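You operate a simulated robot arm through the tools that you are given. There is no shell and no other tool.

Carry out the task below with a simulated robot arm. There is one attempt and no reset: what you move stays moved.

Task
Swap the scorched middle fuse for the spare of the same rating.
Fine: main lever off before a fuse moves and on again after; stand the old fuse in the red tray; leave the other fuses. Set down upright: fuse. Where these are worked on the way, their far stop is far enough and under half their travel is too little: main lever.

It is judged by the outcome, as a careful person would: the job done as asked, and still so three seconds after it is handed in. It fails if anything else is knocked over, pushed out of place, dropped, spilled or broken.

Robot
A 6-joint arm with a two-finger gripper, fixed in place. Base frame: the origin is at the foot of the arm, x ahead of it, y to its left, z up. Lengths are in mm, angles in rad, forces in N, time in s.
Its first joint turns from -2.897 to 2.897 rad. Payload 3.43 kg.
The TCP is the grasp point between the finger pads, 20 mm short of the fingertips. In the tool frame z runs along the fingers and y along their closing line. Largest opening 190 mm; the body of the gripper starts 248 mm behind the TCP.
Orientation is that of the tool frame in the base frame, as [roll, pitch, yaw] about the fixed x, y, z axes, in that order (R = Rz(yaw) Ry(pitch) Rx(roll)). With the fingers straight down and closing along the base's y, the tool's x points along the base's -x, its y along +y and its z along -z.

Tools
- The arm moves only by the tool play_rows. Its argument "deltas" is one flat list of numbers, 6 for each row, row after row: the shift along the tool's x, y, z in mm, then the turn, a rotation vector about the tool's x, y, z in rad. In form: [x, y, z, ax, ay, az, x, y, z, ax, ay, az, ...]. A call has 1 to 20 rows; each row is the pose to reach, as a shift and turn from the pose commanded when the call began, along the tool's axes at that moment. "fingers" is the finger opening in mm, from 0 to 190, set as the call begins (left out, the last holds). A row lasts 0.2 s, in which the tool goes at most 50 mm and 0.15 rad; a call with a longer step from one row to the next is refused whole, and so is a gripper value outside its range. Where a pose cannot be reached the arm comes as near as it can. A force on the tool above 40 N (or 10 N above the force at the start of the call, whichever is more), or a blocked arm, ends the call early, and 0.2 s more pass. Each finger travels about 45 mm/s and halts on what it meets, pressing with about 21 N; the grip force reading is that of the motor and also rises with nothing between the fingers. The clock runs only during rows and for 0.2 s after the last one: add rows that repeat a pose to give the fingers time. The reply holds the time, the measured pose of the TCP, the force on the tool along the base axes, the opening and the grip force, in the units named above and with some noise, with the torque about the TCP (base axes, N m) and any sound that the robot's microphone picked up.
- Cameras (640 x 400 px; columns grow to the right, rows downward): "scene" is fixed at [218.6, -500.6, 1509.4]; the picture's right is [0.61, -0.79, 0.00], its down [-0.37, -0.29, -0.88] and it looks along [0.70, 0.54, -0.47] (base axes); focal length 331 px, centre (320, 200). "wrist" rides on the gripper at [70, -8, -288] in the tool frame; the picture's right is [0.12, 0.99, 0.00], its down [-0.96, 0.12, -0.25] and it looks along [-0.25, 0.03, 0.97] (tool axes); focal length 261 px, centre (320, 200). There is no depth. A picture from a camera that has moved, and an enlarged one, comes with that camera's place and axes in the base frame and with its lens.
- get_image(camera): a new picture of that camera. The clock stands still meanwhile.
- lift_body(by): slides the trunk up (or, below 0, down) by that many mm; the arm rides with it, the base frame stays. It gives what a move gives, with no picture.
- zoom(camera, box): a new picture of the part [left, top, right, bottom] of that camera's present view, enlarged. The clock stands still meanwhile.
- sign_off(): hands the job in; it is judged then, once.

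Nothing tells you positions but the pictures and the camera data. Unless the task says otherwise, let go and move clear before handing in.

The tools are called after "Emit:" as name(argument=value, ...) on one line, values as JSON. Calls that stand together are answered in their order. play_rows: Moves the arm, as the interface text tells. Its arguments: {"type":"object","properties":{"deltas":{"type":"array","items":{"type":"number"}},"fingers":{"type":"number"}},"required":["deltas"]} The other tools are called the same way: lift_body (by) slides the trunk up or down; get_image (camera) takes a picture; zoom (camera, box) takes an enlarged picture of a part of a camera's view; sign_off () hands the job in.

At the start:

```text
time_s: 0.0
tool_pos: [690.3, 204.2, 1269.1]
tool_rot: [-3.14, -0.001, -3.141]
ft_force: [0.8, -0.4, -0.6]
torque: [0.04, 0.01, 0.0]
width: 189.8
grip_force: 0.0
trunk travel left (down, up): [-175.0, 65.0]
```

scene: 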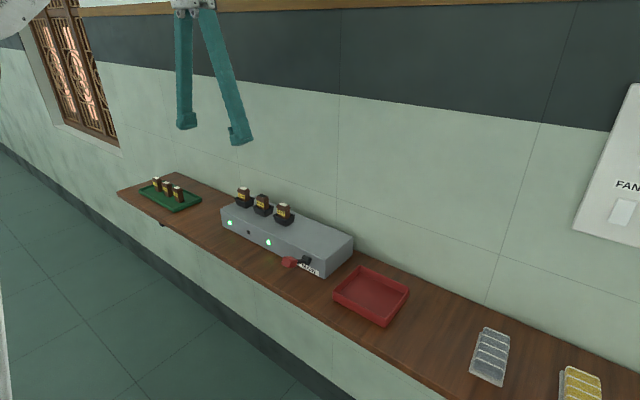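
wrist: 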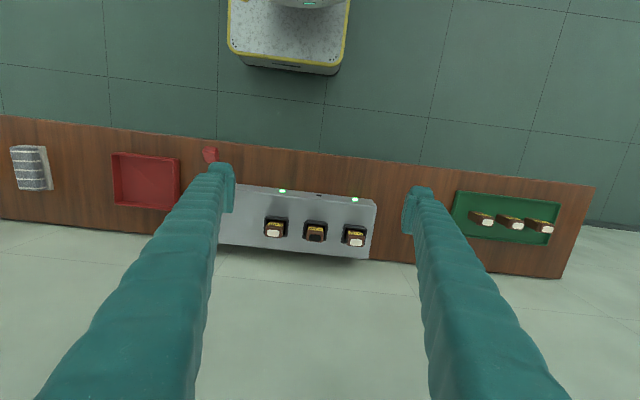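

I see a shelf on the wall with a grey fuse box (three fuses, main lever at its right end), a green tray with three spare fuses, and a red tray. I'll zoom in to see details before moving.

Emit:
zoom(camera="scene", box=[200, 170, 360, 290])

Emit:
zoom(camera="scene", box=[120, 165, 220, 225])

Emit:
zoom(camera="wrist", box=[190, 140, 400, 270])

Emit:
zoom(camera="wrist", box=[440, 170, 600, 270])

```text
3.33 times, centred on (280, 230) of scene
camera zoom: at [218.6, -500.6, 1509.4], right [0.61, -0.79, 0.0], down [-0.37, -0.29, -0.88], along [0.7, 0.54, -0.47], focal length 1102 px, centre (453, 100)
```

zoom: 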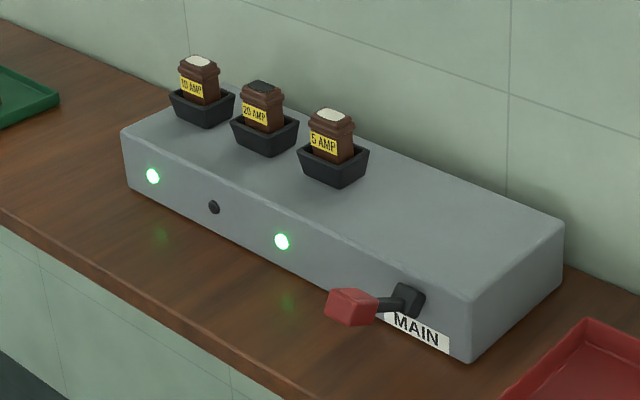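

```text
6.40 times, centred on (170, 195) of scene
camera zoom: at [218.6, -500.6, 1509.4], right [0.61, -0.79, 0.0], down [-0.37, -0.29, -0.88], along [0.7, 0.54, -0.47], focal length 2116 px, centre (1280, 232)
```

zoom: 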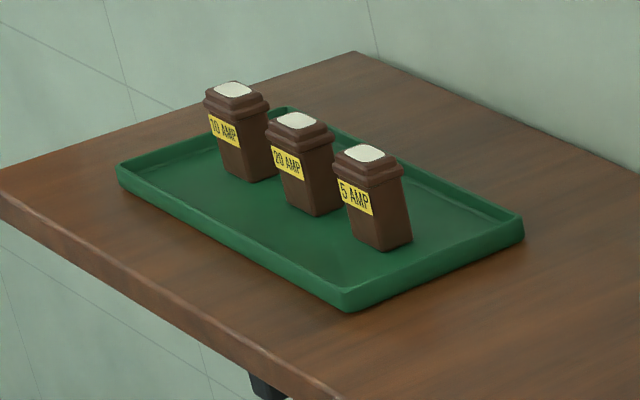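

```text
3.05 times, centred on (295, 205) of wrist
camera zoom: at [619.8, 192.9, 1558.5], right [-0.12, 0.99, 0.0], down [0.96, 0.12, 0.25], along [0.25, 0.03, -0.97], focal length 794 px, centre (396, 185)
```

zoom: 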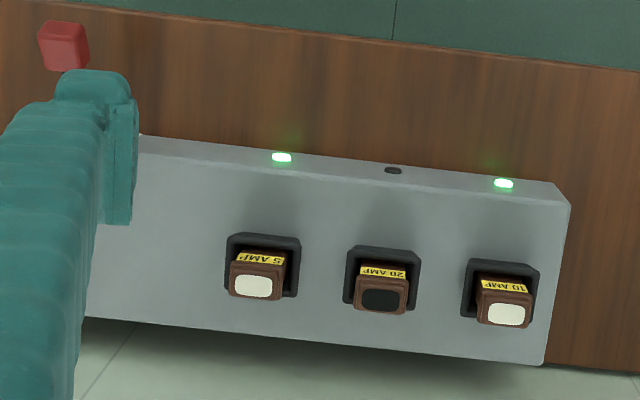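

```text
4.00 times, centred on (520, 220) of wrist
camera zoom: at [619.8, 192.9, 1558.5], right [-0.12, 0.99, 0.0], down [0.96, 0.12, 0.25], along [0.25, 0.03, -0.97], focal length 1043 px, centre (-480, 120)
```

zoom: 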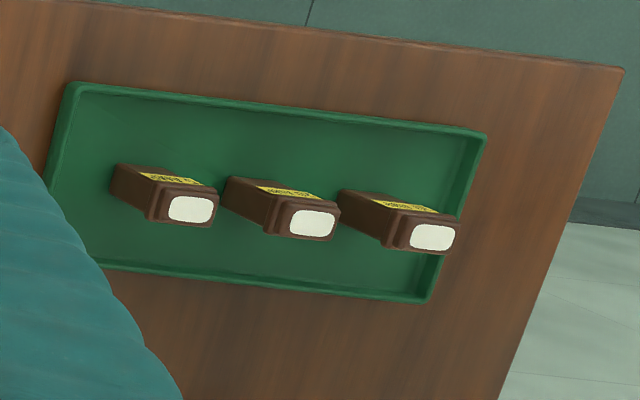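

The scorched fuse is the middle 20 AMP one at about [841, 210, top 1030]; the matching spare is the middle one in the green tray, at about [781, 698, top 960]. The main lever's knob is near [692, -38, 984], with its pivot on the box front near [762, -33, 943]. I'll move the wrist camera nearer the lever for a better look.

Emit:
play_rows(deltas=[6, -30, 15, 0, 0, 0, 12, -60, 30, 0, 0, 0, 18, -90, 45, 0, 0, 0, 24, -120, 60, 0, 0, 0, 30, -150, 75, 0, 0, 0, 36, -180, 90, 0, 0, 0, 43, -210, 105, 0, 0, 0, 50, -242, 119, 0, 0, 0, 50, -242, 119, 0, 0, 0], fingers=190)

Emit:
get_image(camera="wrist")

Emit:
get_image(camera="scene")

```text
time_s: 2.0
tool_pos: [641.0, -37.5, 1149.2]
tool_rot: [-3.141, 0.001, 3.141]
ft_force: [-0.4, 0.6, 0.2]
torque: [0.0, -0.03, 0.0]
width: 189.9
grip_force: 0.1
trunk travel left (down, up): [-175.0, 65.0]
```

```text
taken
camera wrist: at [568.9, -48.3, 1438.8], right [-0.12, 0.99, 0.0], down [0.96, 0.12, 0.25], along [0.25, 0.03, -0.97], focal length 261 px, centre (320, 200)
```

wrist: 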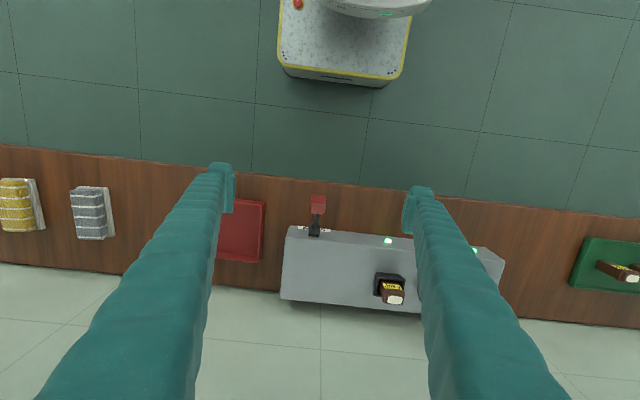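

```text
taken
```

scene: 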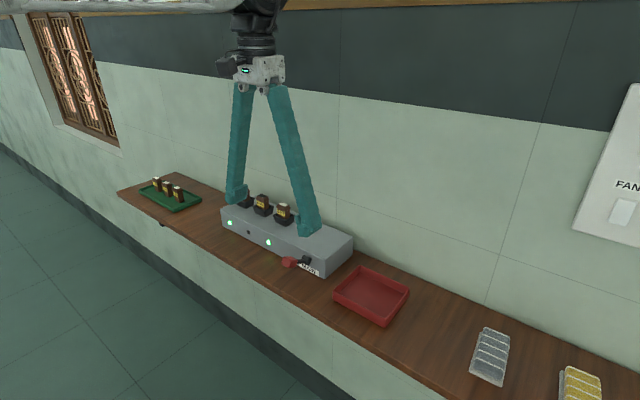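

Emit:
zoom(camera="wrist", box=[270, 180, 370, 242])

Emit:
zoom(camera="scene", box=[270, 240, 350, 290])

Emit:
zoom(camera="scene", box=[225, 180, 305, 230])

Emit:
zoom(camera="scene", box=[320, 250, 420, 330])

```text
6.40 times, centred on (320, 211) of wrist
camera zoom: at [568.9, -48.3, 1438.8], right [-0.12, 0.99, 0.0], down [0.96, 0.12, 0.25], along [0.25, 0.03, -0.97], focal length 1668 px, centre (320, 130)
```

zoom: 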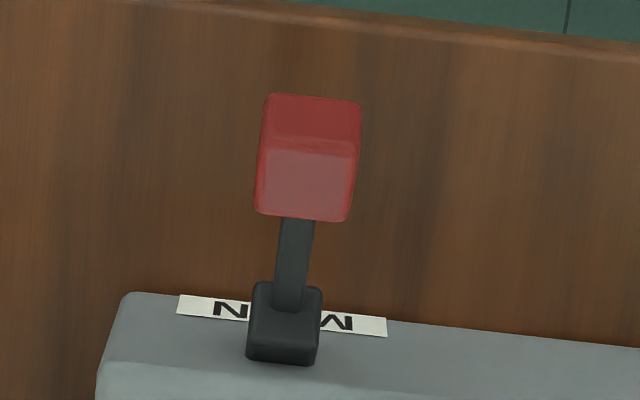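

```text
8.00 times, centred on (310, 265) of scene
camera zoom: at [218.6, -500.6, 1509.4], right [0.61, -0.79, 0.0], down [-0.37, -0.29, -0.88], along [0.7, 0.54, -0.47], focal length 2646 px, centre (400, -320)
```

zoom: 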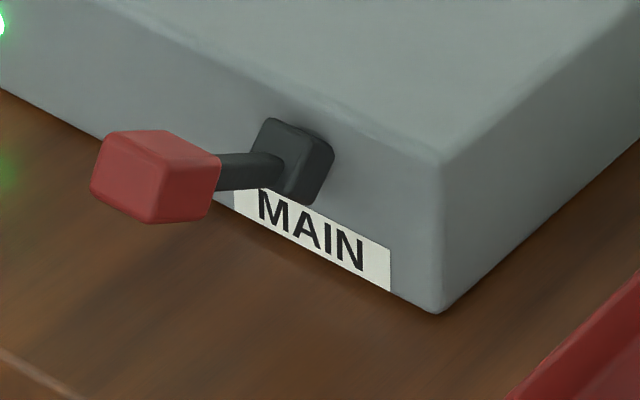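

```text
8.00 times, centred on (265, 205) of scene
camera zoom: at [218.6, -500.6, 1509.4], right [0.61, -0.79, 0.0], down [-0.37, -0.29, -0.88], along [0.7, 0.54, -0.47], focal length 2646 px, centre (760, 160)
```

zoom: 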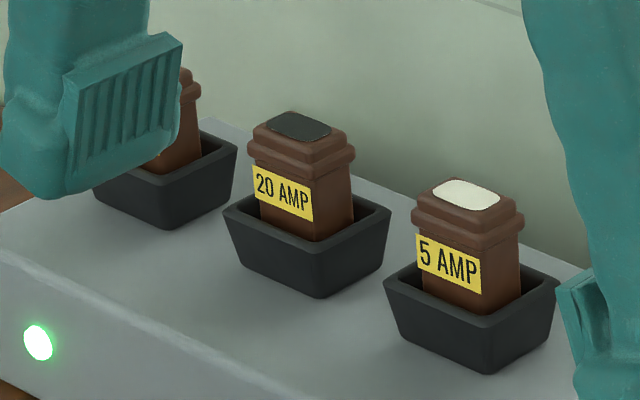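

```text
5.00 times, centred on (370, 290) of scene
camera zoom: at [218.6, -500.6, 1509.4], right [0.61, -0.79, 0.0], down [-0.37, -0.29, -0.88], along [0.7, 0.54, -0.47], focal length 1654 px, centre (70, -250)
```

zoom: 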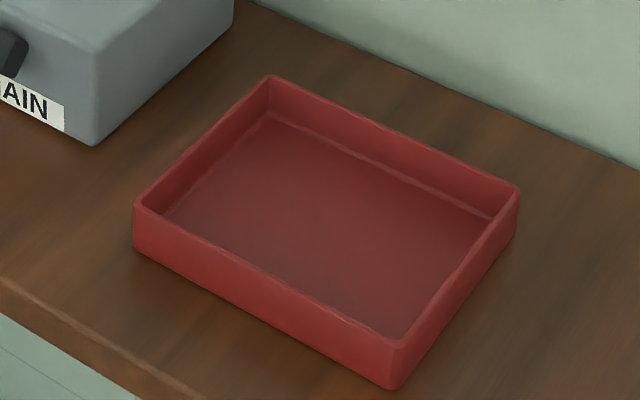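

The lever is on (lit lamps), knob up at about [694, -37, 982], pivoting about the y axis at the box front. I'll close the fingers and hover just above the knob, slightly to its outer side, ready to press it down.

Emit:
play_rows(deltas=[-10, 0, 25, 0, 0, 0, -20, 0, 50, 0, 0, 0, -30, 0, 75, 0, 0, 0, -41, 1, 99, 0, 0, 0, -41, 1, 99, 0, 0, 0, -41, 1, 99, 0, 0, 0, -41, 1, 99, 0, 0, 0, -41, 1, 99, 0, 0, 0, -41, 1, 99, 0, 0, 0, -41, 1, 99, 0, 0, 0, -41, 1, 99, 0, 0, 0, -41, 1, 99, 0, 0, 0], fingers=0)

Emit:
get_image(camera="wrist")

Emit:
zoom(camera="scene", box=[220, 190, 360, 290])

```text
time_s: 4.6
tool_pos: [680.3, -38.4, 1052.1]
tool_rot: [3.141, 0.0, -3.141]
ft_force: [0.6, 0.4, 1.0]
torque: [-0.02, 0.0, 0.0]
width: 0.0
grip_force: 20.4
trunk travel left (down, up): [-175.0, 65.0]
```

```text
taken
camera wrist: at [609.7, -48.5, 1340.9], right [-0.12, 0.99, 0.0], down [0.96, 0.12, 0.25], along [0.25, 0.03, -0.97], focal length 261 px, centre (320, 200)
```

wrist: 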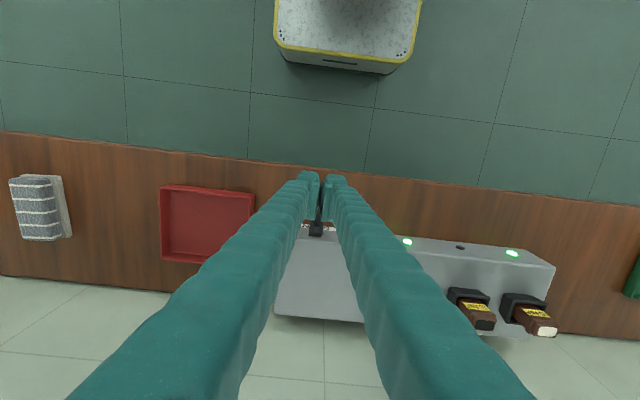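

```text
4.00 times, centred on (290, 240) of scene
camera zoom: at [218.6, -500.6, 1509.4], right [0.61, -0.79, 0.0], down [-0.37, -0.29, -0.88], along [0.7, 0.54, -0.47], focal length 1323 px, centre (440, 40)
```

zoom: 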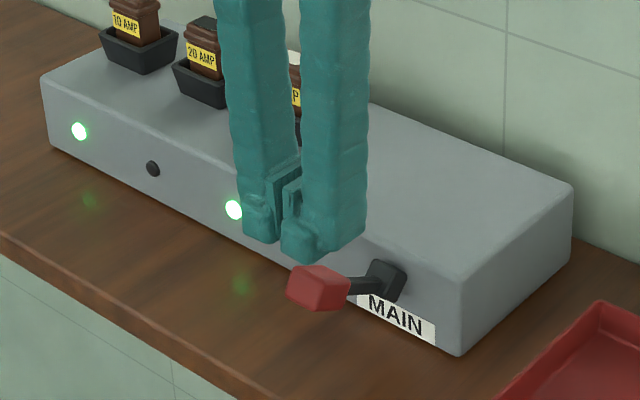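

The closed fingertips are centred just above the knob. Now I'll press straight down slowly until the lever reaches its stop (the force limit will end the call).

Emit:
play_rows(deltas=[0, 0, 5, 0, 0, 0, 0, 0, 10, 0, 0, 0, 0, 0, 15, 0, 0, 0, 0, 0, 20, 0, 0, 0, 0, 0, 25, 0, 0, 0, 0, 0, 30, 0, 0, 0, 0, 0, 35, 0, 0, 0, 0, 0, 40, 0, 0, 0, 0, 0, 45, 0, 0, 0, 0, 0, 50, 0, 0, 0, 0, 0, 55, 0, 0, 0, 0, 0, 60, 0, 0, 0, 0, 0, 65, 0, 0, 0, 0, 0, 70, 0, 0, 0])

Emit:
zoom(camera="scene", box=[220, 190, 360, 290])

```text
time_s: 7.6
tool_pos: [681.4, -37.9, 980.4]
tool_rot: [-3.14, 0.0, -3.141]
ft_force: [0.2, 0.6, 0.3]
torque: [-0.02, 0.0, 0.0]
width: 0.0
grip_force: 34.5
trunk travel left (down, up): [-175.0, 65.0]
```

```text
4.00 times, centred on (290, 240) of scene
camera zoom: at [218.6, -500.6, 1509.4], right [0.61, -0.79, 0.0], down [-0.37, -0.29, -0.88], along [0.7, 0.54, -0.47], focal length 1323 px, centre (440, 40)
```

zoom: 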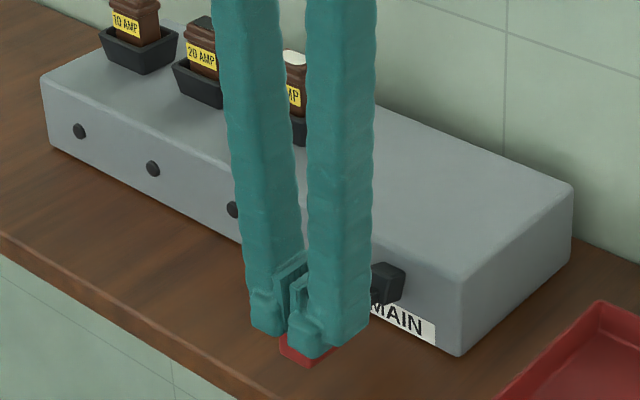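

The lamps have gone out, so the lever is moving to off. I'll keep pressing gently to its stop.

Emit:
play_rows(deltas=[0, 0, 4, 0, 0, 0, 0, 0, 8, 0, 0, 0, 0, 0, 12, 0, 0, 0, 0, 0, 16, 0, 0, 0, 0, 0, 20, 0, 0, 0, 0, 0, 24, 0, 0, 0, 0, 0, 28, 0, 0, 0, 0, 0, 32, 0, 0, 0, 0, 0, 36, 0, 0, 0])

Emit:
zoom(camera="scene", box=[220, 190, 360, 290])

```text
time_s: 9.3
tool_pos: [682.1, -37.6, 957.3]
tool_rot: [-3.141, 0.007, -3.141]
ft_force: [-11.5, 3.0, 26.0]
torque: [0.06, -0.21, -0.04]
width: 6.0
grip_force: 33.9
trunk travel left (down, up): [-175.0, 65.0]
stopped in row 8: the force on the tool passed its limit at 46 N (the readings are from after the stop); the commanded pose is now the measured one
```

```text
4.00 times, centred on (290, 240) of scene
camera zoom: at [218.6, -500.6, 1509.4], right [0.61, -0.79, 0.0], down [-0.37, -0.29, -0.88], along [0.7, 0.54, -0.47], focal length 1323 px, centre (440, 40)
```

zoom: 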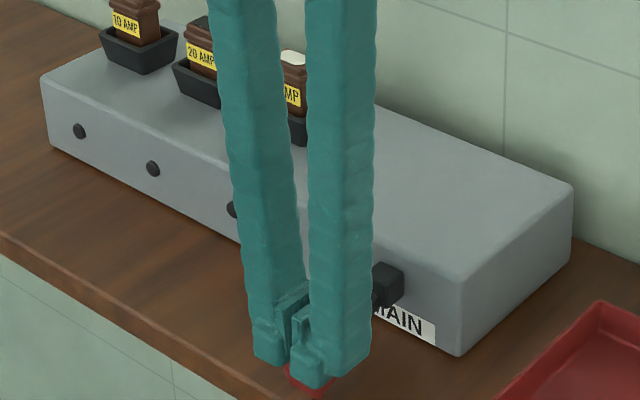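

The lever met its stop with the tips at about z 937. I'll back off upward and look at the lever.

Emit:
play_rows(deltas=[0, 0, -20, 0, 0, 0, 0, 0, -50, 0, 0, 0, 0, 0, -90, 0, 0, 0, 0, 0, -130, 0, 0, 0, 0, 0, -170, 0, 0, 0, 0, 0, -170, 0, 0, 0])

Emit:
zoom(camera="scene", box=[270, 240, 350, 290])

Emit:
get_image(camera="wrist")

```text
time_s: 10.7
tool_pos: [680.4, -38.1, 1126.8]
tool_rot: [-3.141, 0.003, -3.14]
ft_force: [-0.4, -0.5, -0.5]
torque: [-0.01, -0.01, 0.02]
width: 0.0
grip_force: 34.2
trunk travel left (down, up): [-175.0, 65.0]
```

```text
8.00 times, centred on (310, 265) of scene
camera zoom: at [218.6, -500.6, 1509.4], right [0.61, -0.79, 0.0], down [-0.37, -0.29, -0.88], along [0.7, 0.54, -0.47], focal length 2646 px, centre (400, -320)
```

zoom: 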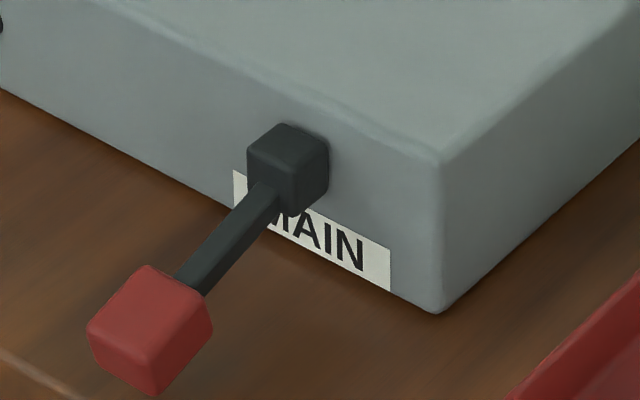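

```text
taken
camera wrist: at [607.7, -47.6, 1414.9], right [-0.12, 0.99, 0.0], down [0.96, 0.12, 0.25], along [0.25, 0.03, -0.97], focal length 261 px, centre (320, 200)
```

wrist: 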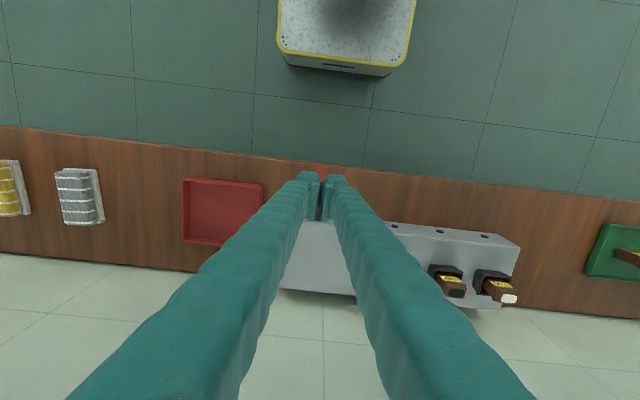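

The lever is down at about [687, -37, 925], all lamps off. Next I'll check whether the arm can reach above the spares (about 1047 mm out), staying high, and get a good look there.

Emit:
play_rows(deltas=[-6, 43, 0, 0, 0, 0, -12, 86, 0, 0, 0, 0, -18, 130, 0, 0, 0, 0, -24, 173, 0, 0, 0, 0, -30, 216, 0, 0, 0, 0, -36, 260, 0, 0, 0, 0, -42, 303, 0, 0, 0, 0, -48, 346, 0, 0, 0, 0, -54, 390, 0, 0, 0, 0, -60, 433, 0, 0, 0, 0, -66, 476, 0, 0, 0, 0, -72, 520, 0, 0, 0, 0, -78, 563, 0, 0, 0, 0, -84, 606, 0, 0, 0, 0, -90, 650, 0, 0, 0, 0, -96, 693, 0, 0, 0, 0, -101, 736, 0, 0, 0, 0, -101, 736, 0, 0, 0, 0], fingers=60)

Emit:
get_image(camera="wrist")

Emit:
get_image(camera="scene")

```text
time_s: 14.5
tool_pos: [765.8, 683.4, 1112.8]
tool_rot: [3.138, 0.009, 3.141]
ft_force: [-0.6, 0.6, -0.7]
torque: [-0.02, -0.02, -0.02]
width: 59.7
grip_force: 0.1
out of reach, approached as far as the arm can: row 17, 18
trunk travel left (down, up): [-175.0, 65.0]
```

```text
taken
camera wrist: at [692.8, 672.3, 1399.8], right [-0.12, 0.99, 0.0], down [0.96, 0.11, 0.26], along [0.25, 0.03, -0.97], focal length 261 px, centre (320, 200)
```

wrist: 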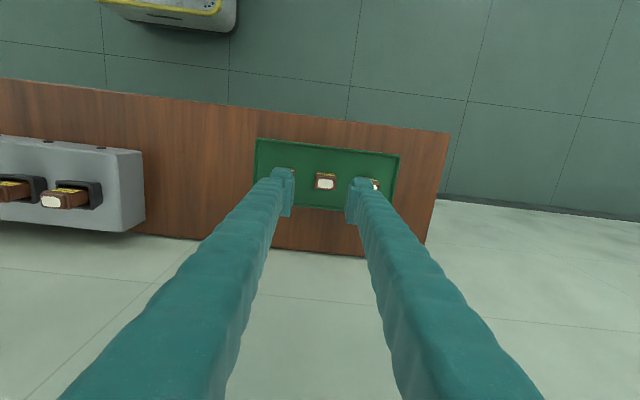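

```text
taken
```

scene: 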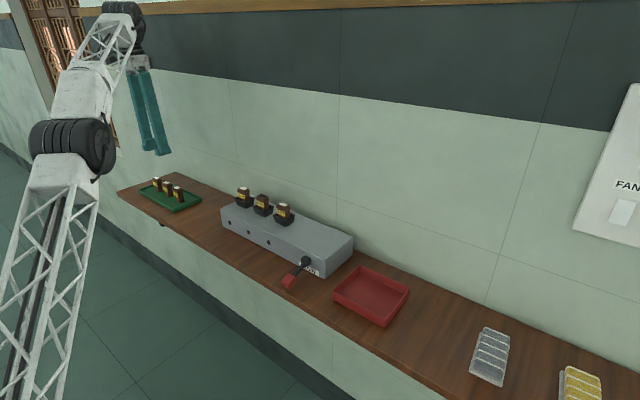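

The arm can nearly get there at this height (stopped at radius about 1026). I'll go lower, still well above the spares, to see whether the reach improves.

Emit:
play_rows(deltas=[0, 0, 15, 0, 0, 0, 0, 0, 30, 0, 0, 0, 0, 0, 45, 0, 0, 0, 0, 0, 60, 0, 0, 0, 0, 0, 60, 0, 0, 0])

```text
time_s: 15.7
tool_pos: [767.5, 684.6, 1052.5]
tool_rot: [3.141, 0.004, -3.14]
ft_force: [0.1, 0.1, -0.9]
torque: [-0.01, -0.02, 0.01]
width: 59.9
grip_force: 0.0
trunk travel left (down, up): [-175.0, 65.0]
```

Lower works. Now I'll shift outward toward the middle spare's position, still above it.

Emit:
play_rows(deltas=[-7, 7, 0, 0, 0, 0, -14, 14, 0, 0, 0, 0, -14, 14, 0, 0, 0, 0])

Emit:
get_image(camera="wrist")

Emit:
zoom(camera="scene", box=[110, 140, 230, 220])

```text
time_s: 16.5
tool_pos: [780.5, 698.7, 1051.3]
tool_rot: [3.141, 0.002, -3.141]
ft_force: [0.3, 0.2, -0.9]
torque: [-0.02, 0.01, 0.0]
width: 60.0
grip_force: 0.0
trunk travel left (down, up): [-175.0, 65.0]
```

```text
taken
camera wrist: at [708.8, 688.7, 1339.3], right [-0.12, 0.99, 0.0], down [0.96, 0.12, 0.25], along [0.25, 0.03, -0.97], focal length 261 px, centre (320, 200)
```

wrist: 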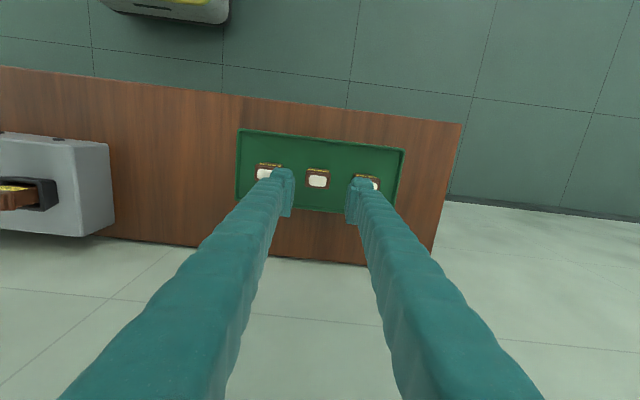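

```text
5.00 times, centred on (170, 180) of scene
camera zoom: at [218.6, -500.6, 1509.4], right [0.61, -0.79, 0.0], down [-0.37, -0.29, -0.88], along [0.7, 0.54, -0.47], focal length 1654 px, centre (1070, 300)
```

zoom: 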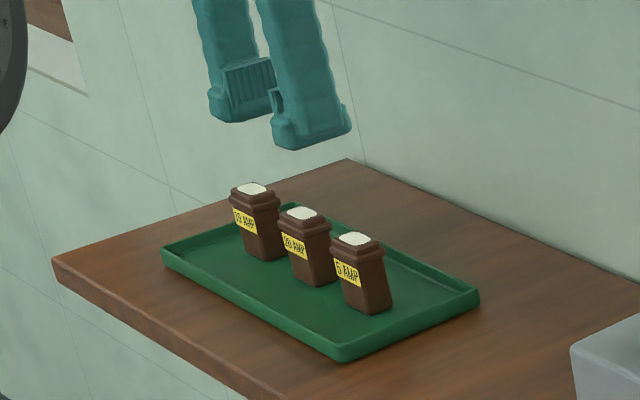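

Position above the middle spare is reachable. I'll zoom with the wrist camera to fix its exact position.

Emit:
zoom(camera="wrist", box=[230, 120, 410, 220])

Emit:
zoom(camera="wrist", box=[285, 155, 355, 200])

```text
3.56 times, centred on (320, 170) of wrist
camera zoom: at [708.8, 688.7, 1339.3], right [-0.12, 0.99, 0.0], down [0.96, 0.12, 0.25], along [0.25, 0.03, -0.97], focal length 927 px, centre (320, 307)
```

zoom: 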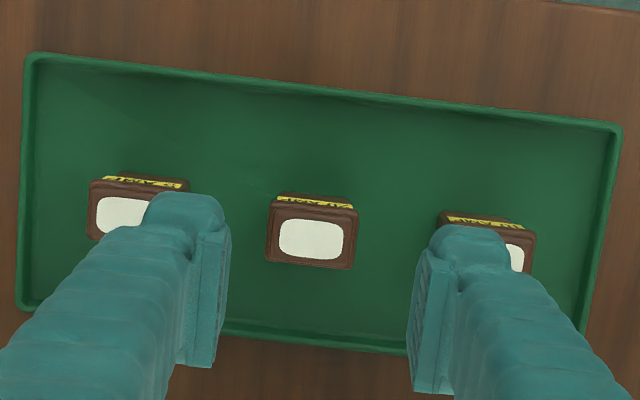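

```text
8.89 times, centred on (320, 178) of wrist
camera zoom: at [708.8, 688.7, 1339.3], right [-0.12, 0.99, 0.0], down [0.96, 0.12, 0.25], along [0.25, 0.03, -0.97], focal length 2317 px, centre (320, 400)
```

zoom: 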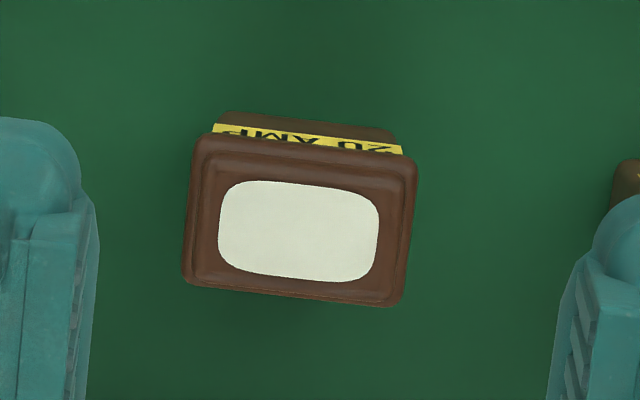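

The middle spare top sits near [779, 694]. Now I'll return and go above the scorched fuse to inspect it closely before gripping it.

Emit:
play_rows(deltas=[-5, -44, -6, 0, 0, 0, -10, -88, -12, 0, 0, 0, -15, -132, -18, 0, 0, 0, -20, -176, -24, 0, 0, 0, -25, -220, -30, 0, 0, 0, -30, -264, -36, 0, 0, 0, -35, -308, -42, 0, 0, 0, -41, -352, -48, 0, 0, 0, -47, -396, -52, 0, 0, 0, -53, -441, -56, 0, 0, 0, -60, -488, -59, 0, 0, 0, -60, -488, -59, 0, 0, 0], fingers=60)

Emit:
get_image(camera="wrist")

Emit:
zoom(camera="scene", box=[200, 130, 340, 230])

```text
time_s: 19.1
tool_pos: [841.4, 209.7, 1109.1]
tool_rot: [-3.141, 0.005, -3.141]
ft_force: [0.3, 0.3, -0.4]
torque: [0.04, -0.01, 0.04]
width: 60.0
grip_force: 0.1
trunk travel left (down, up): [-175.0, 65.0]
```

```text
taken
camera wrist: at [769.0, 199.3, 1397.6], right [-0.12, 0.99, 0.0], down [0.96, 0.12, 0.25], along [0.25, 0.03, -0.97], focal length 261 px, centre (320, 200)
```

wrist: 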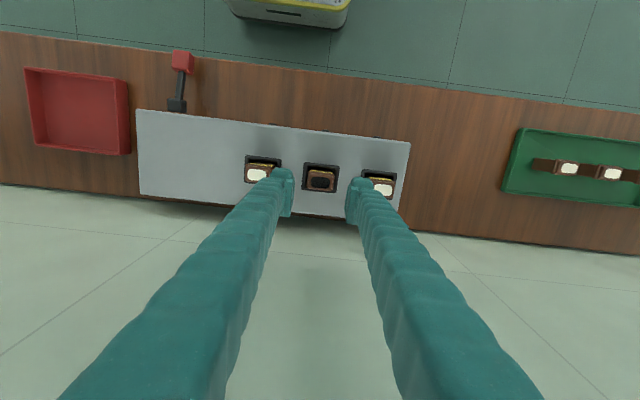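

```text
4.00 times, centred on (270, 180) of scene
camera zoom: at [218.6, -500.6, 1509.4], right [0.61, -0.79, 0.0], down [-0.37, -0.29, -0.88], along [0.7, 0.54, -0.47], focal length 1323 px, centre (520, 280)
```

zoom: 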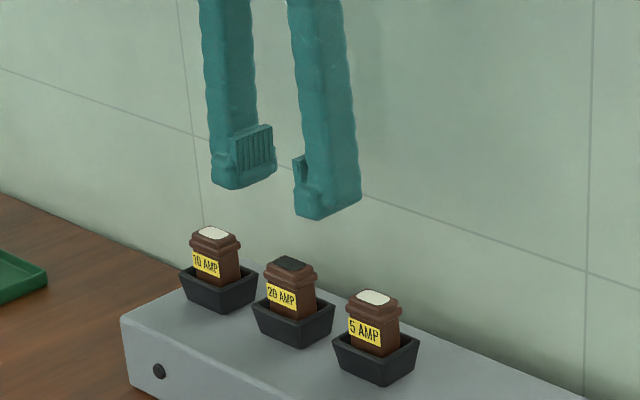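

Emit:
zoom(camera="wrist", box=[270, 145, 370, 207])

Emit:
zoom(camera="wrist", box=[10, 40, 150, 165])

```text
6.40 times, centred on (320, 176) of wrist
camera zoom: at [769.0, 199.3, 1397.6], right [-0.12, 0.99, 0.0], down [0.96, 0.12, 0.25], along [0.25, 0.03, -0.97], focal length 1668 px, centre (320, 354)
```

zoom: 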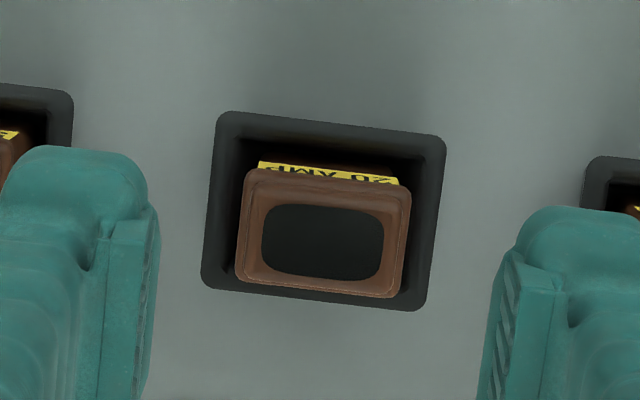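

```text
3.20 times, centred on (80, 102) of wrist
camera zoom: at [769.0, 199.3, 1397.6], right [-0.12, 0.99, 0.0], down [0.96, 0.12, 0.25], along [0.25, 0.03, -0.97], focal length 834 px, centre (1088, 512)
```

zoom: 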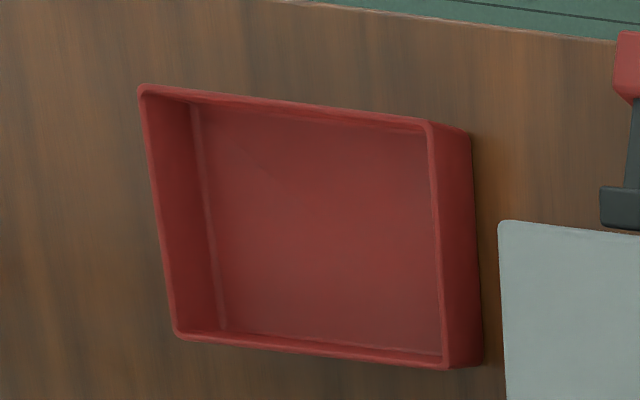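

The fuse centre is within about 1 mm of the gripper axis, and the finger gaps look symmetric. I'll descend until the fingertips are about level with the fuse top, then check alignment again.

Emit:
play_rows(deltas=[0, 1, 15, 0, 0, 0, 0, 1, 30, 0, 0, 0, 0, 1, 45, 0, 0, 0, 0, 1, 58, 0, 0, 0, 0, 1, 58, 0, 0, 0], fingers=60)

Emit:
zoom(camera="wrist", box=[270, 145, 370, 207])

Emit:
zoom(camera="scene", box=[220, 160, 320, 230])

```text
time_s: 20.3
tool_pos: [842.3, 210.3, 1051.0]
tool_rot: [-3.141, 0.004, -3.141]
ft_force: [1.1, 0.1, 0.7]
torque: [0.0, 0.02, -0.03]
width: 59.9
grip_force: 0.0
trunk travel left (down, up): [-175.0, 65.0]
```

```text
6.40 times, centred on (320, 176) of wrist
camera zoom: at [770.0, 200.1, 1339.2], right [-0.12, 0.99, 0.0], down [0.96, 0.12, 0.25], along [0.25, 0.03, -0.97], focal length 1668 px, centre (320, 354)
```

zoom: 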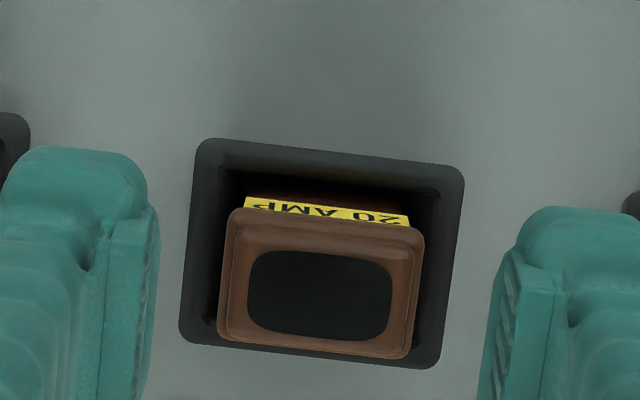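

```text
5.71 times, centred on (270, 195) of scene
camera zoom: at [218.6, -500.6, 1509.4], right [0.61, -0.79, 0.0], down [-0.37, -0.29, -0.88], along [0.7, 0.54, -0.47], focal length 1890 px, centre (606, 229)
```

zoom: 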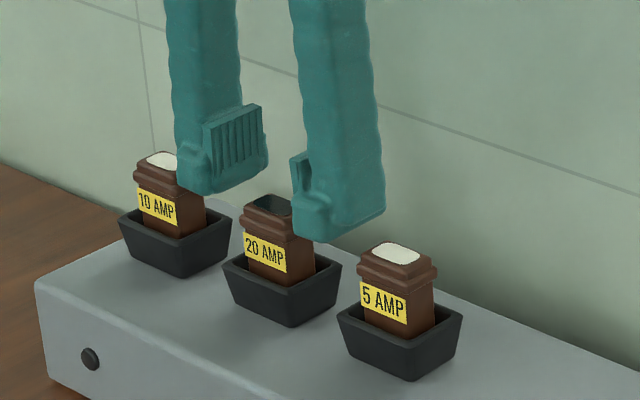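

Alignment is good to about 1–2 mm. I'll descend the rest so the pads surround the fuse's flange, keeping the tips above the socket rim, then close.

Emit:
play_rows(deltas=[1.5, -0.3, 11, 0, 0, 0, 1.5, -0.3, 22, 0, 0, 0, 1.5, -0.3, 32, 0, 0, 0, 1.5, -0.3, 32, 0, 0, 0], fingers=60)

Emit:
zoom(camera="scene", box=[220, 160, 320, 230])

Emit:
zoom(camera="wrist", box=[270, 145, 370, 207])

```text
time_s: 21.3
tool_pos: [840.8, 211.5, 1020.7]
tool_rot: [3.142, 0.005, 3.142]
ft_force: [1.0, 0.4, 0.4]
torque: [0.01, 0.0, -0.01]
width: 60.2
grip_force: 0.0
trunk travel left (down, up): [-175.0, 65.0]
```

```text
5.71 times, centred on (270, 195) of scene
camera zoom: at [218.6, -500.6, 1509.4], right [0.61, -0.79, 0.0], down [-0.37, -0.29, -0.88], along [0.7, 0.54, -0.47], focal length 1890 px, centre (606, 229)
```

zoom: 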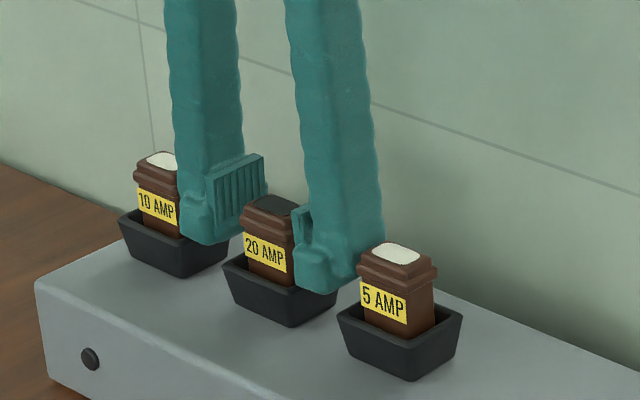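

```text
6.40 times, centred on (320, 176) of wrist
camera zoom: at [768.2, 200.3, 1308.9], right [-0.12, 0.99, 0.0], down [0.96, 0.12, 0.25], along [0.25, 0.03, -0.97], focal length 1668 px, centre (320, 354)
```

zoom: 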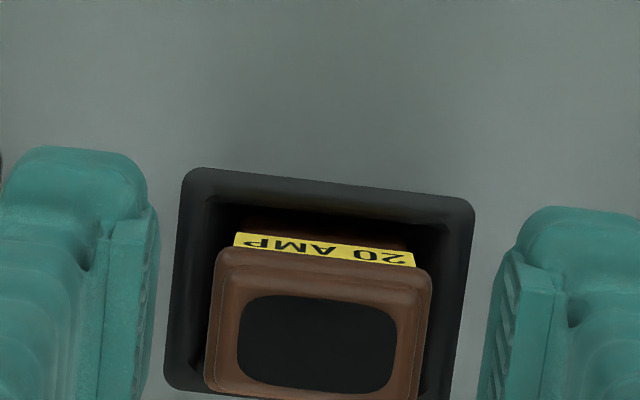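

The fuse is centred between the pads and the tips clear the socket rim. Closing on it now.

Emit:
play_rows(deltas=[0, 0, 2, 0, 0, 0, 0, 0, 2, 0, 0, 0, 0, 0, 2, 0, 0, 0, 0, 0, 2, 0, 0, 0, 0, 0, 2, 0, 0, 0], fingers=25)

Emit:
zoom(camera="scene", box=[220, 160, 320, 230])

Emit:
zoom(camera="wrist", box=[270, 145, 370, 207])

```text
time_s: 22.5
tool_pos: [841.5, 210.3, 1018.6]
tool_rot: [3.141, 0.005, 3.141]
ft_force: [0.2, 0.2, -0.6]
torque: [0.04, 0.01, 0.0]
width: 32.9
grip_force: 20.7
trunk travel left (down, up): [-175.0, 65.0]
```

```text
5.71 times, centred on (270, 195) of scene
camera zoom: at [218.6, -500.6, 1509.4], right [0.61, -0.79, 0.0], down [-0.37, -0.29, -0.88], along [0.7, 0.54, -0.47], focal length 1890 px, centre (606, 229)
```

zoom: 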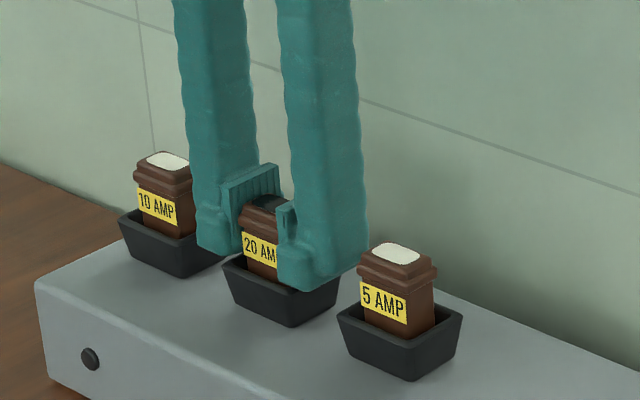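

```text
6.40 times, centred on (320, 176) of wrist
camera zoom: at [768.6, 200.6, 1306.7], right [-0.12, 0.99, 0.0], down [0.96, 0.12, 0.25], along [0.25, 0.03, -0.97], focal length 1668 px, centre (320, 354)
```

zoom: 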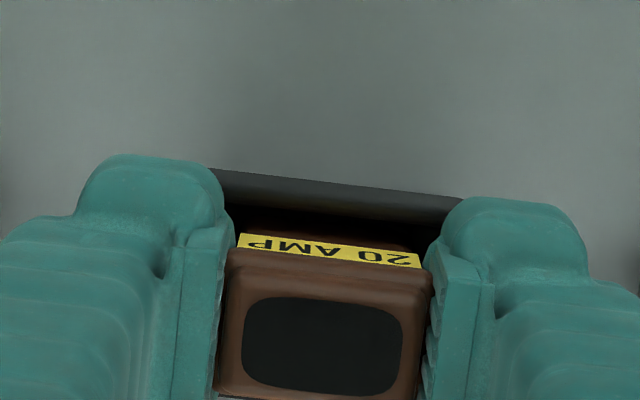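

Gripped (32.9 mm wide, 21 N). I'll lift it straight up, slowly at first.

Emit:
play_rows(deltas=[0, 0, -3, 0, 0, 0, 0, 0, -6, 0, 0, 0, 0, 0, -10, 0, 0, 0, 0, 0, -14, 0, 0, 0, 0, 0, -18, 0, 0, 0, 0, 0, -24, 0, 0, 0, 0, 0, -32, 0, 0, 0, 0, 0, -42, 0, 0, 0, 0, 0, -54, 0, 0, 0, 0, 0, -68, 0, 0, 0, 0, 0, -84, 0, 0, 0, 0, 0, -100, 0, 0, 0, 0, 0, -100, 0, 0, 0], fingers=25)

Emit:
zoom(camera="scene", box=[200, 120, 340, 230])

Emit:
zoom(camera="wrist", box=[270, 145, 370, 207])

```text
time_s: 25.3
tool_pos: [840.1, 210.3, 1120.5]
tool_rot: [-3.14, 0.005, 3.141]
ft_force: [0.4, 0.3, -1.2]
torque: [0.03, -0.01, -0.01]
width: 32.7
grip_force: 21.1
trunk travel left (down, up): [-175.0, 65.0]
```

```text
3.64 times, centred on (270, 175) of scene
camera zoom: at [218.6, -500.6, 1509.4], right [0.61, -0.79, 0.0], down [-0.37, -0.29, -0.88], along [0.7, 0.54, -0.47], focal length 1203 px, centre (502, 291)
```

zoom: 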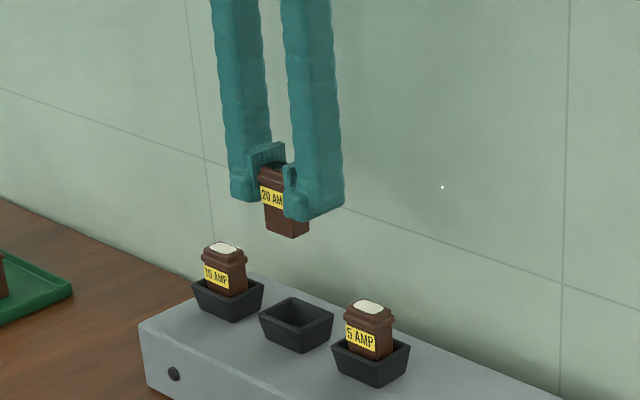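

```text
6.40 times, centred on (320, 176) of wrist
camera zoom: at [768.6, 199.7, 1407.8], right [-0.12, 0.99, 0.0], down [0.96, 0.12, 0.25], along [0.25, 0.03, -0.97], focal length 1668 px, centre (320, 354)
```

zoom: 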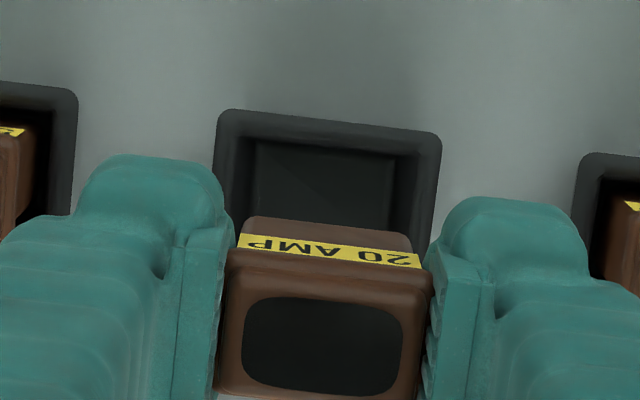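

The scorched fuse is out and held upright; its base is about 44 mm below the TCP. I'll carry it at this height over to above the middle of the red tray (about [790, -219]).

Emit:
play_rows(deltas=[5, -43, 0, 0, 0, 0, 10, -86, 0, 0, 0, 0, 15, -129, 0, 0, 0, 0, 20, -172, 0, 0, 0, 0, 25, -215, 0, 0, 0, 0, 30, -258, 0, 0, 0, 0, 35, -301, 0, 0, 0, 0, 40, -344, 0, 0, 0, 0, 45, -387, 0, 0, 0, 0, 49, -427, 0, 0, 0, 0, 49, -427, 0, 0, 0, 0], fingers=25)

Emit:
get_image(camera="wrist")

Emit:
zoom(camera="scene", box=[290, 160, 450, 330])

```text
time_s: 27.7
tool_pos: [790.3, -217.3, 1118.2]
tool_rot: [-3.141, 0.006, -3.14]
ft_force: [0.3, 0.6, -1.6]
torque: [-0.02, -0.02, 0.0]
width: 32.8
grip_force: 21.5
trunk travel left (down, up): [-175.0, 65.0]
```

```text
taken
camera wrist: at [718.8, -227.3, 1405.8], right [-0.12, 0.99, 0.0], down [0.96, 0.12, 0.25], along [0.25, 0.03, -0.97], focal length 261 px, centre (320, 200)
```

wrist: 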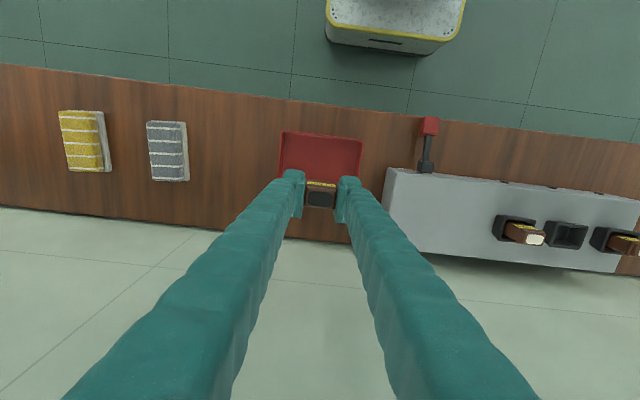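

```text
2.35 times, centred on (370, 245) of scene
camera zoom: at [218.6, -500.6, 1509.4], right [0.61, -0.79, 0.0], down [-0.37, -0.29, -0.88], along [0.7, 0.54, -0.47], focal length 778 px, centre (202, 94)
```

zoom: 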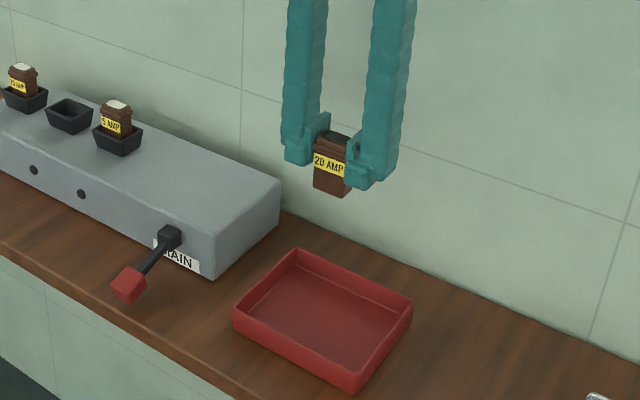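

The fuse hangs over the middle of the red tray. I'll lower it most of the way, then check.

Emit:
play_rows(deltas=[0, -2, 25, 0, 0, 0, 0, -2, 50, 0, 0, 0, 0, -2, 75, 0, 0, 0, 0, -2, 100, 0, 0, 0, 0, -2, 120, 0, 0, 0, 0, -2, 138, 0, 0, 0, 0, -2, 150, 0, 0, 0, 0, -2, 156, 0, 0, 0, 0, -2, 156, 0, 0, 0], fingers=25)

Emit:
zoom(camera="scene", box=[320, 240, 420, 330])

```text
time_s: 29.7
tool_pos: [792.1, -217.2, 962.4]
tool_rot: [-3.141, 0.005, -3.141]
ft_force: [0.4, 0.0, -0.4]
torque: [-0.02, 0.0, -0.01]
width: 32.7
grip_force: 21.1
trunk travel left (down, up): [-175.0, 65.0]
```

```text
4.44 times, centred on (370, 285) of scene
camera zoom: at [218.6, -500.6, 1509.4], right [0.61, -0.79, 0.0], down [-0.37, -0.29, -0.88], along [0.7, 0.54, -0.47], focal length 1470 px, centre (98, -178)
```

zoom: 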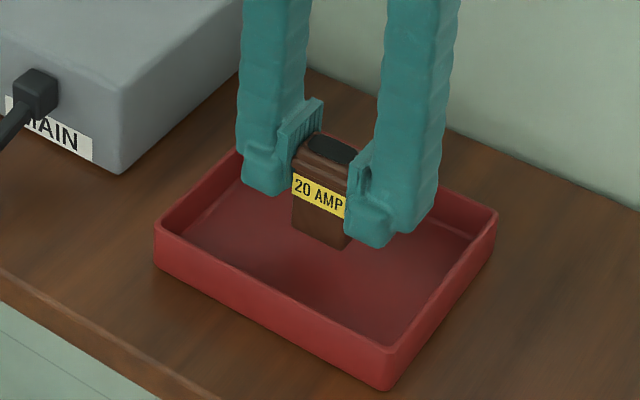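

It is over the tray floor, still a centimetre or so up. I'll lower gently and watch for contact.

Emit:
play_rows(deltas=[0, 0, 2, 0, 0, 0, 0, 0, 4, 0, 0, 0, 0, 0, 6, 0, 0, 0, 0, 0, 8, 0, 0, 0, 0, 0, 10, 0, 0, 0, 0, 0, 11, 0, 0, 0, 0, 0, 12, 0, 0, 0], fingers=25)

Emit:
zoom(camera="scene", box=[320, 240, 420, 330])

```text
time_s: 31.3
tool_pos: [792.6, -218.4, 951.5]
tool_rot: [-3.141, 0.005, -3.14]
ft_force: [0.6, -0.7, 0.0]
torque: [0.02, -0.01, -0.01]
width: 32.6
grip_force: 20.6
trunk travel left (down, up): [-175.0, 65.0]
```

```text
4.44 times, centred on (370, 285) of scene
camera zoom: at [218.6, -500.6, 1509.4], right [0.61, -0.79, 0.0], down [-0.37, -0.29, -0.88], along [0.7, 0.54, -0.47], focal length 1470 px, centre (98, -178)
```

zoom: 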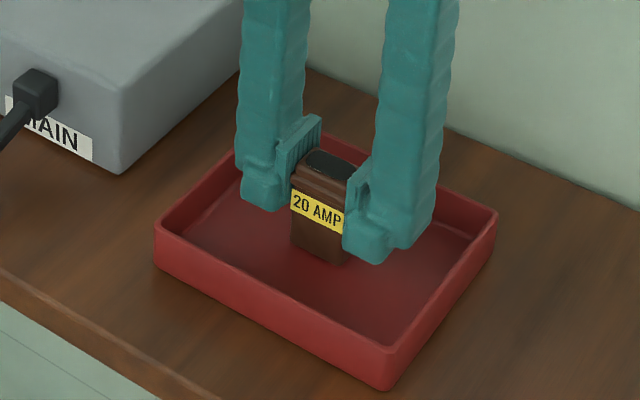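

No contact yet; continuing down in 1 mm steps.

Emit:
play_rows(deltas=[0, 0, 1, 0, 0, 0, 0, 0, 2, 0, 0, 0, 0, 0, 3, 0, 0, 0, 0, 0, 4, 0, 0, 0], fingers=25)

```text
time_s: 32.3
tool_pos: [790.6, -217.7, 948.4]
tool_rot: [-3.141, 0.008, -3.141]
ft_force: [-1.3, 0.6, 14.5]
torque: [0.08, 0.1, 0.01]
width: 32.9
grip_force: 21.3
trunk travel left (down, up): [-175.0, 65.0]
```

Contact with the tray floor felt (14 N). Releasing the fuse now.

Emit:
play_rows(deltas=[0, 0, -0.5, 0, 0, 0, 0, 0, -0.5, 0, 0, 0, 0, 0, -0.5, 0, 0, 0, 0, 0, -0.5, 0, 0, 0], fingers=64)

Emit:
zoom(camera="scene", box=[320, 240, 420, 330])

Emit:
zoom(camera="wrist", box=[260, 130, 380, 220])

```text
time_s: 33.3
tool_pos: [791.9, -219.0, 947.0]
tool_rot: [3.141, 0.005, -3.14]
ft_force: [1.0, -0.6, -0.4]
torque: [0.02, 0.02, 0.03]
width: 63.9
grip_force: 0.1
trunk travel left (down, up): [-175.0, 65.0]
```

```text
4.44 times, centred on (370, 285) of scene
camera zoom: at [218.6, -500.6, 1509.4], right [0.61, -0.79, 0.0], down [-0.37, -0.29, -0.88], along [0.7, 0.54, -0.47], focal length 1470 px, centre (98, -178)
```

zoom: 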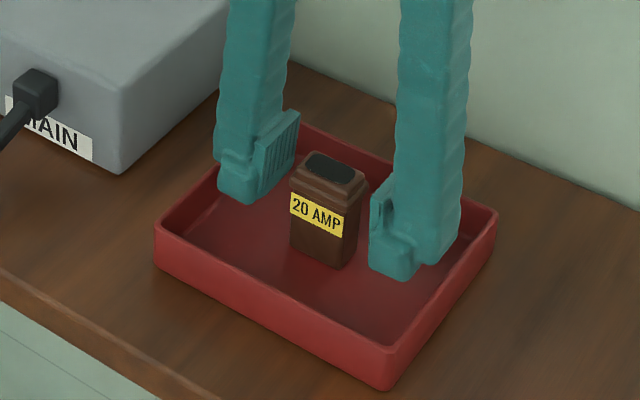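

```text
4.44 times, centred on (320, 175) of wrist
camera zoom: at [720.0, -229.2, 1235.4], right [-0.12, 0.99, 0.0], down [0.96, 0.12, 0.25], along [0.25, 0.03, -0.97], focal length 1158 px, centre (320, 311)
```

zoom: 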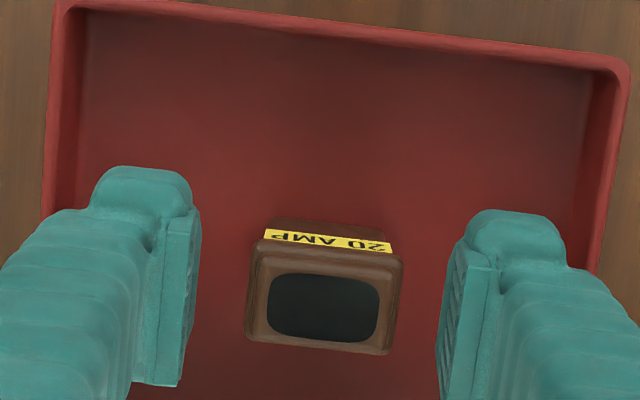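

The scorched fuse stands upright in the red tray. I'll rise straight up and travel toward the green tray, staying high over the box.

Emit:
play_rows(deltas=[0, 0, -5, 0, 0, 0, 0, 0, -20, 0, 0, 0, 0, 0, -50, 0, 0, 0, 0, 0, -90, 0, 0, 0, 0, 0, -135, 0, 0, 0, 0, 0, -173, 0, 0, 0, 0, 46, -173, 0, 0, 0, 0, 92, -173, 0, 0, 0, 0, 138, -173, 0, 0, 0, 0, 184, -173, 0, 0, 0, 2, 230, -173, 0, 0, 0, 3, 276, -173, 0, 0, 0, 4, 322, -173, 0, 0, 0, 5, 368, -173, 0, 0, 0, 6, 414, -173, 0, 0, 0, 7, 460, -173, 0, 0, 0, 8, 506, -173, 0, 0, 0, 9, 552, -173, 0, 0, 0, 10, 598, -173, 0, 0, 0, 11, 644, -173, 0, 0, 0], fingers=60)

Emit:
get_image(camera="scene")

```text
time_s: 37.5
tool_pos: [778.6, 426.9, 1120.3]
tool_rot: [3.142, 0.005, -3.141]
ft_force: [-1.0, -1.1, -0.4]
torque: [0.19, -0.02, -0.03]
width: 60.0
grip_force: 0.1
trunk travel left (down, up): [-175.0, 65.0]
```

```text
taken
```

scene: 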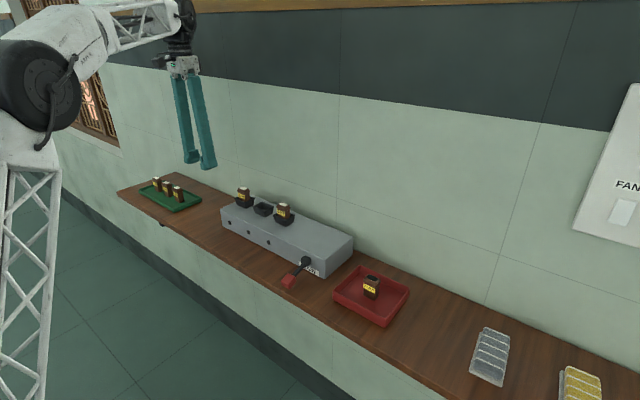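

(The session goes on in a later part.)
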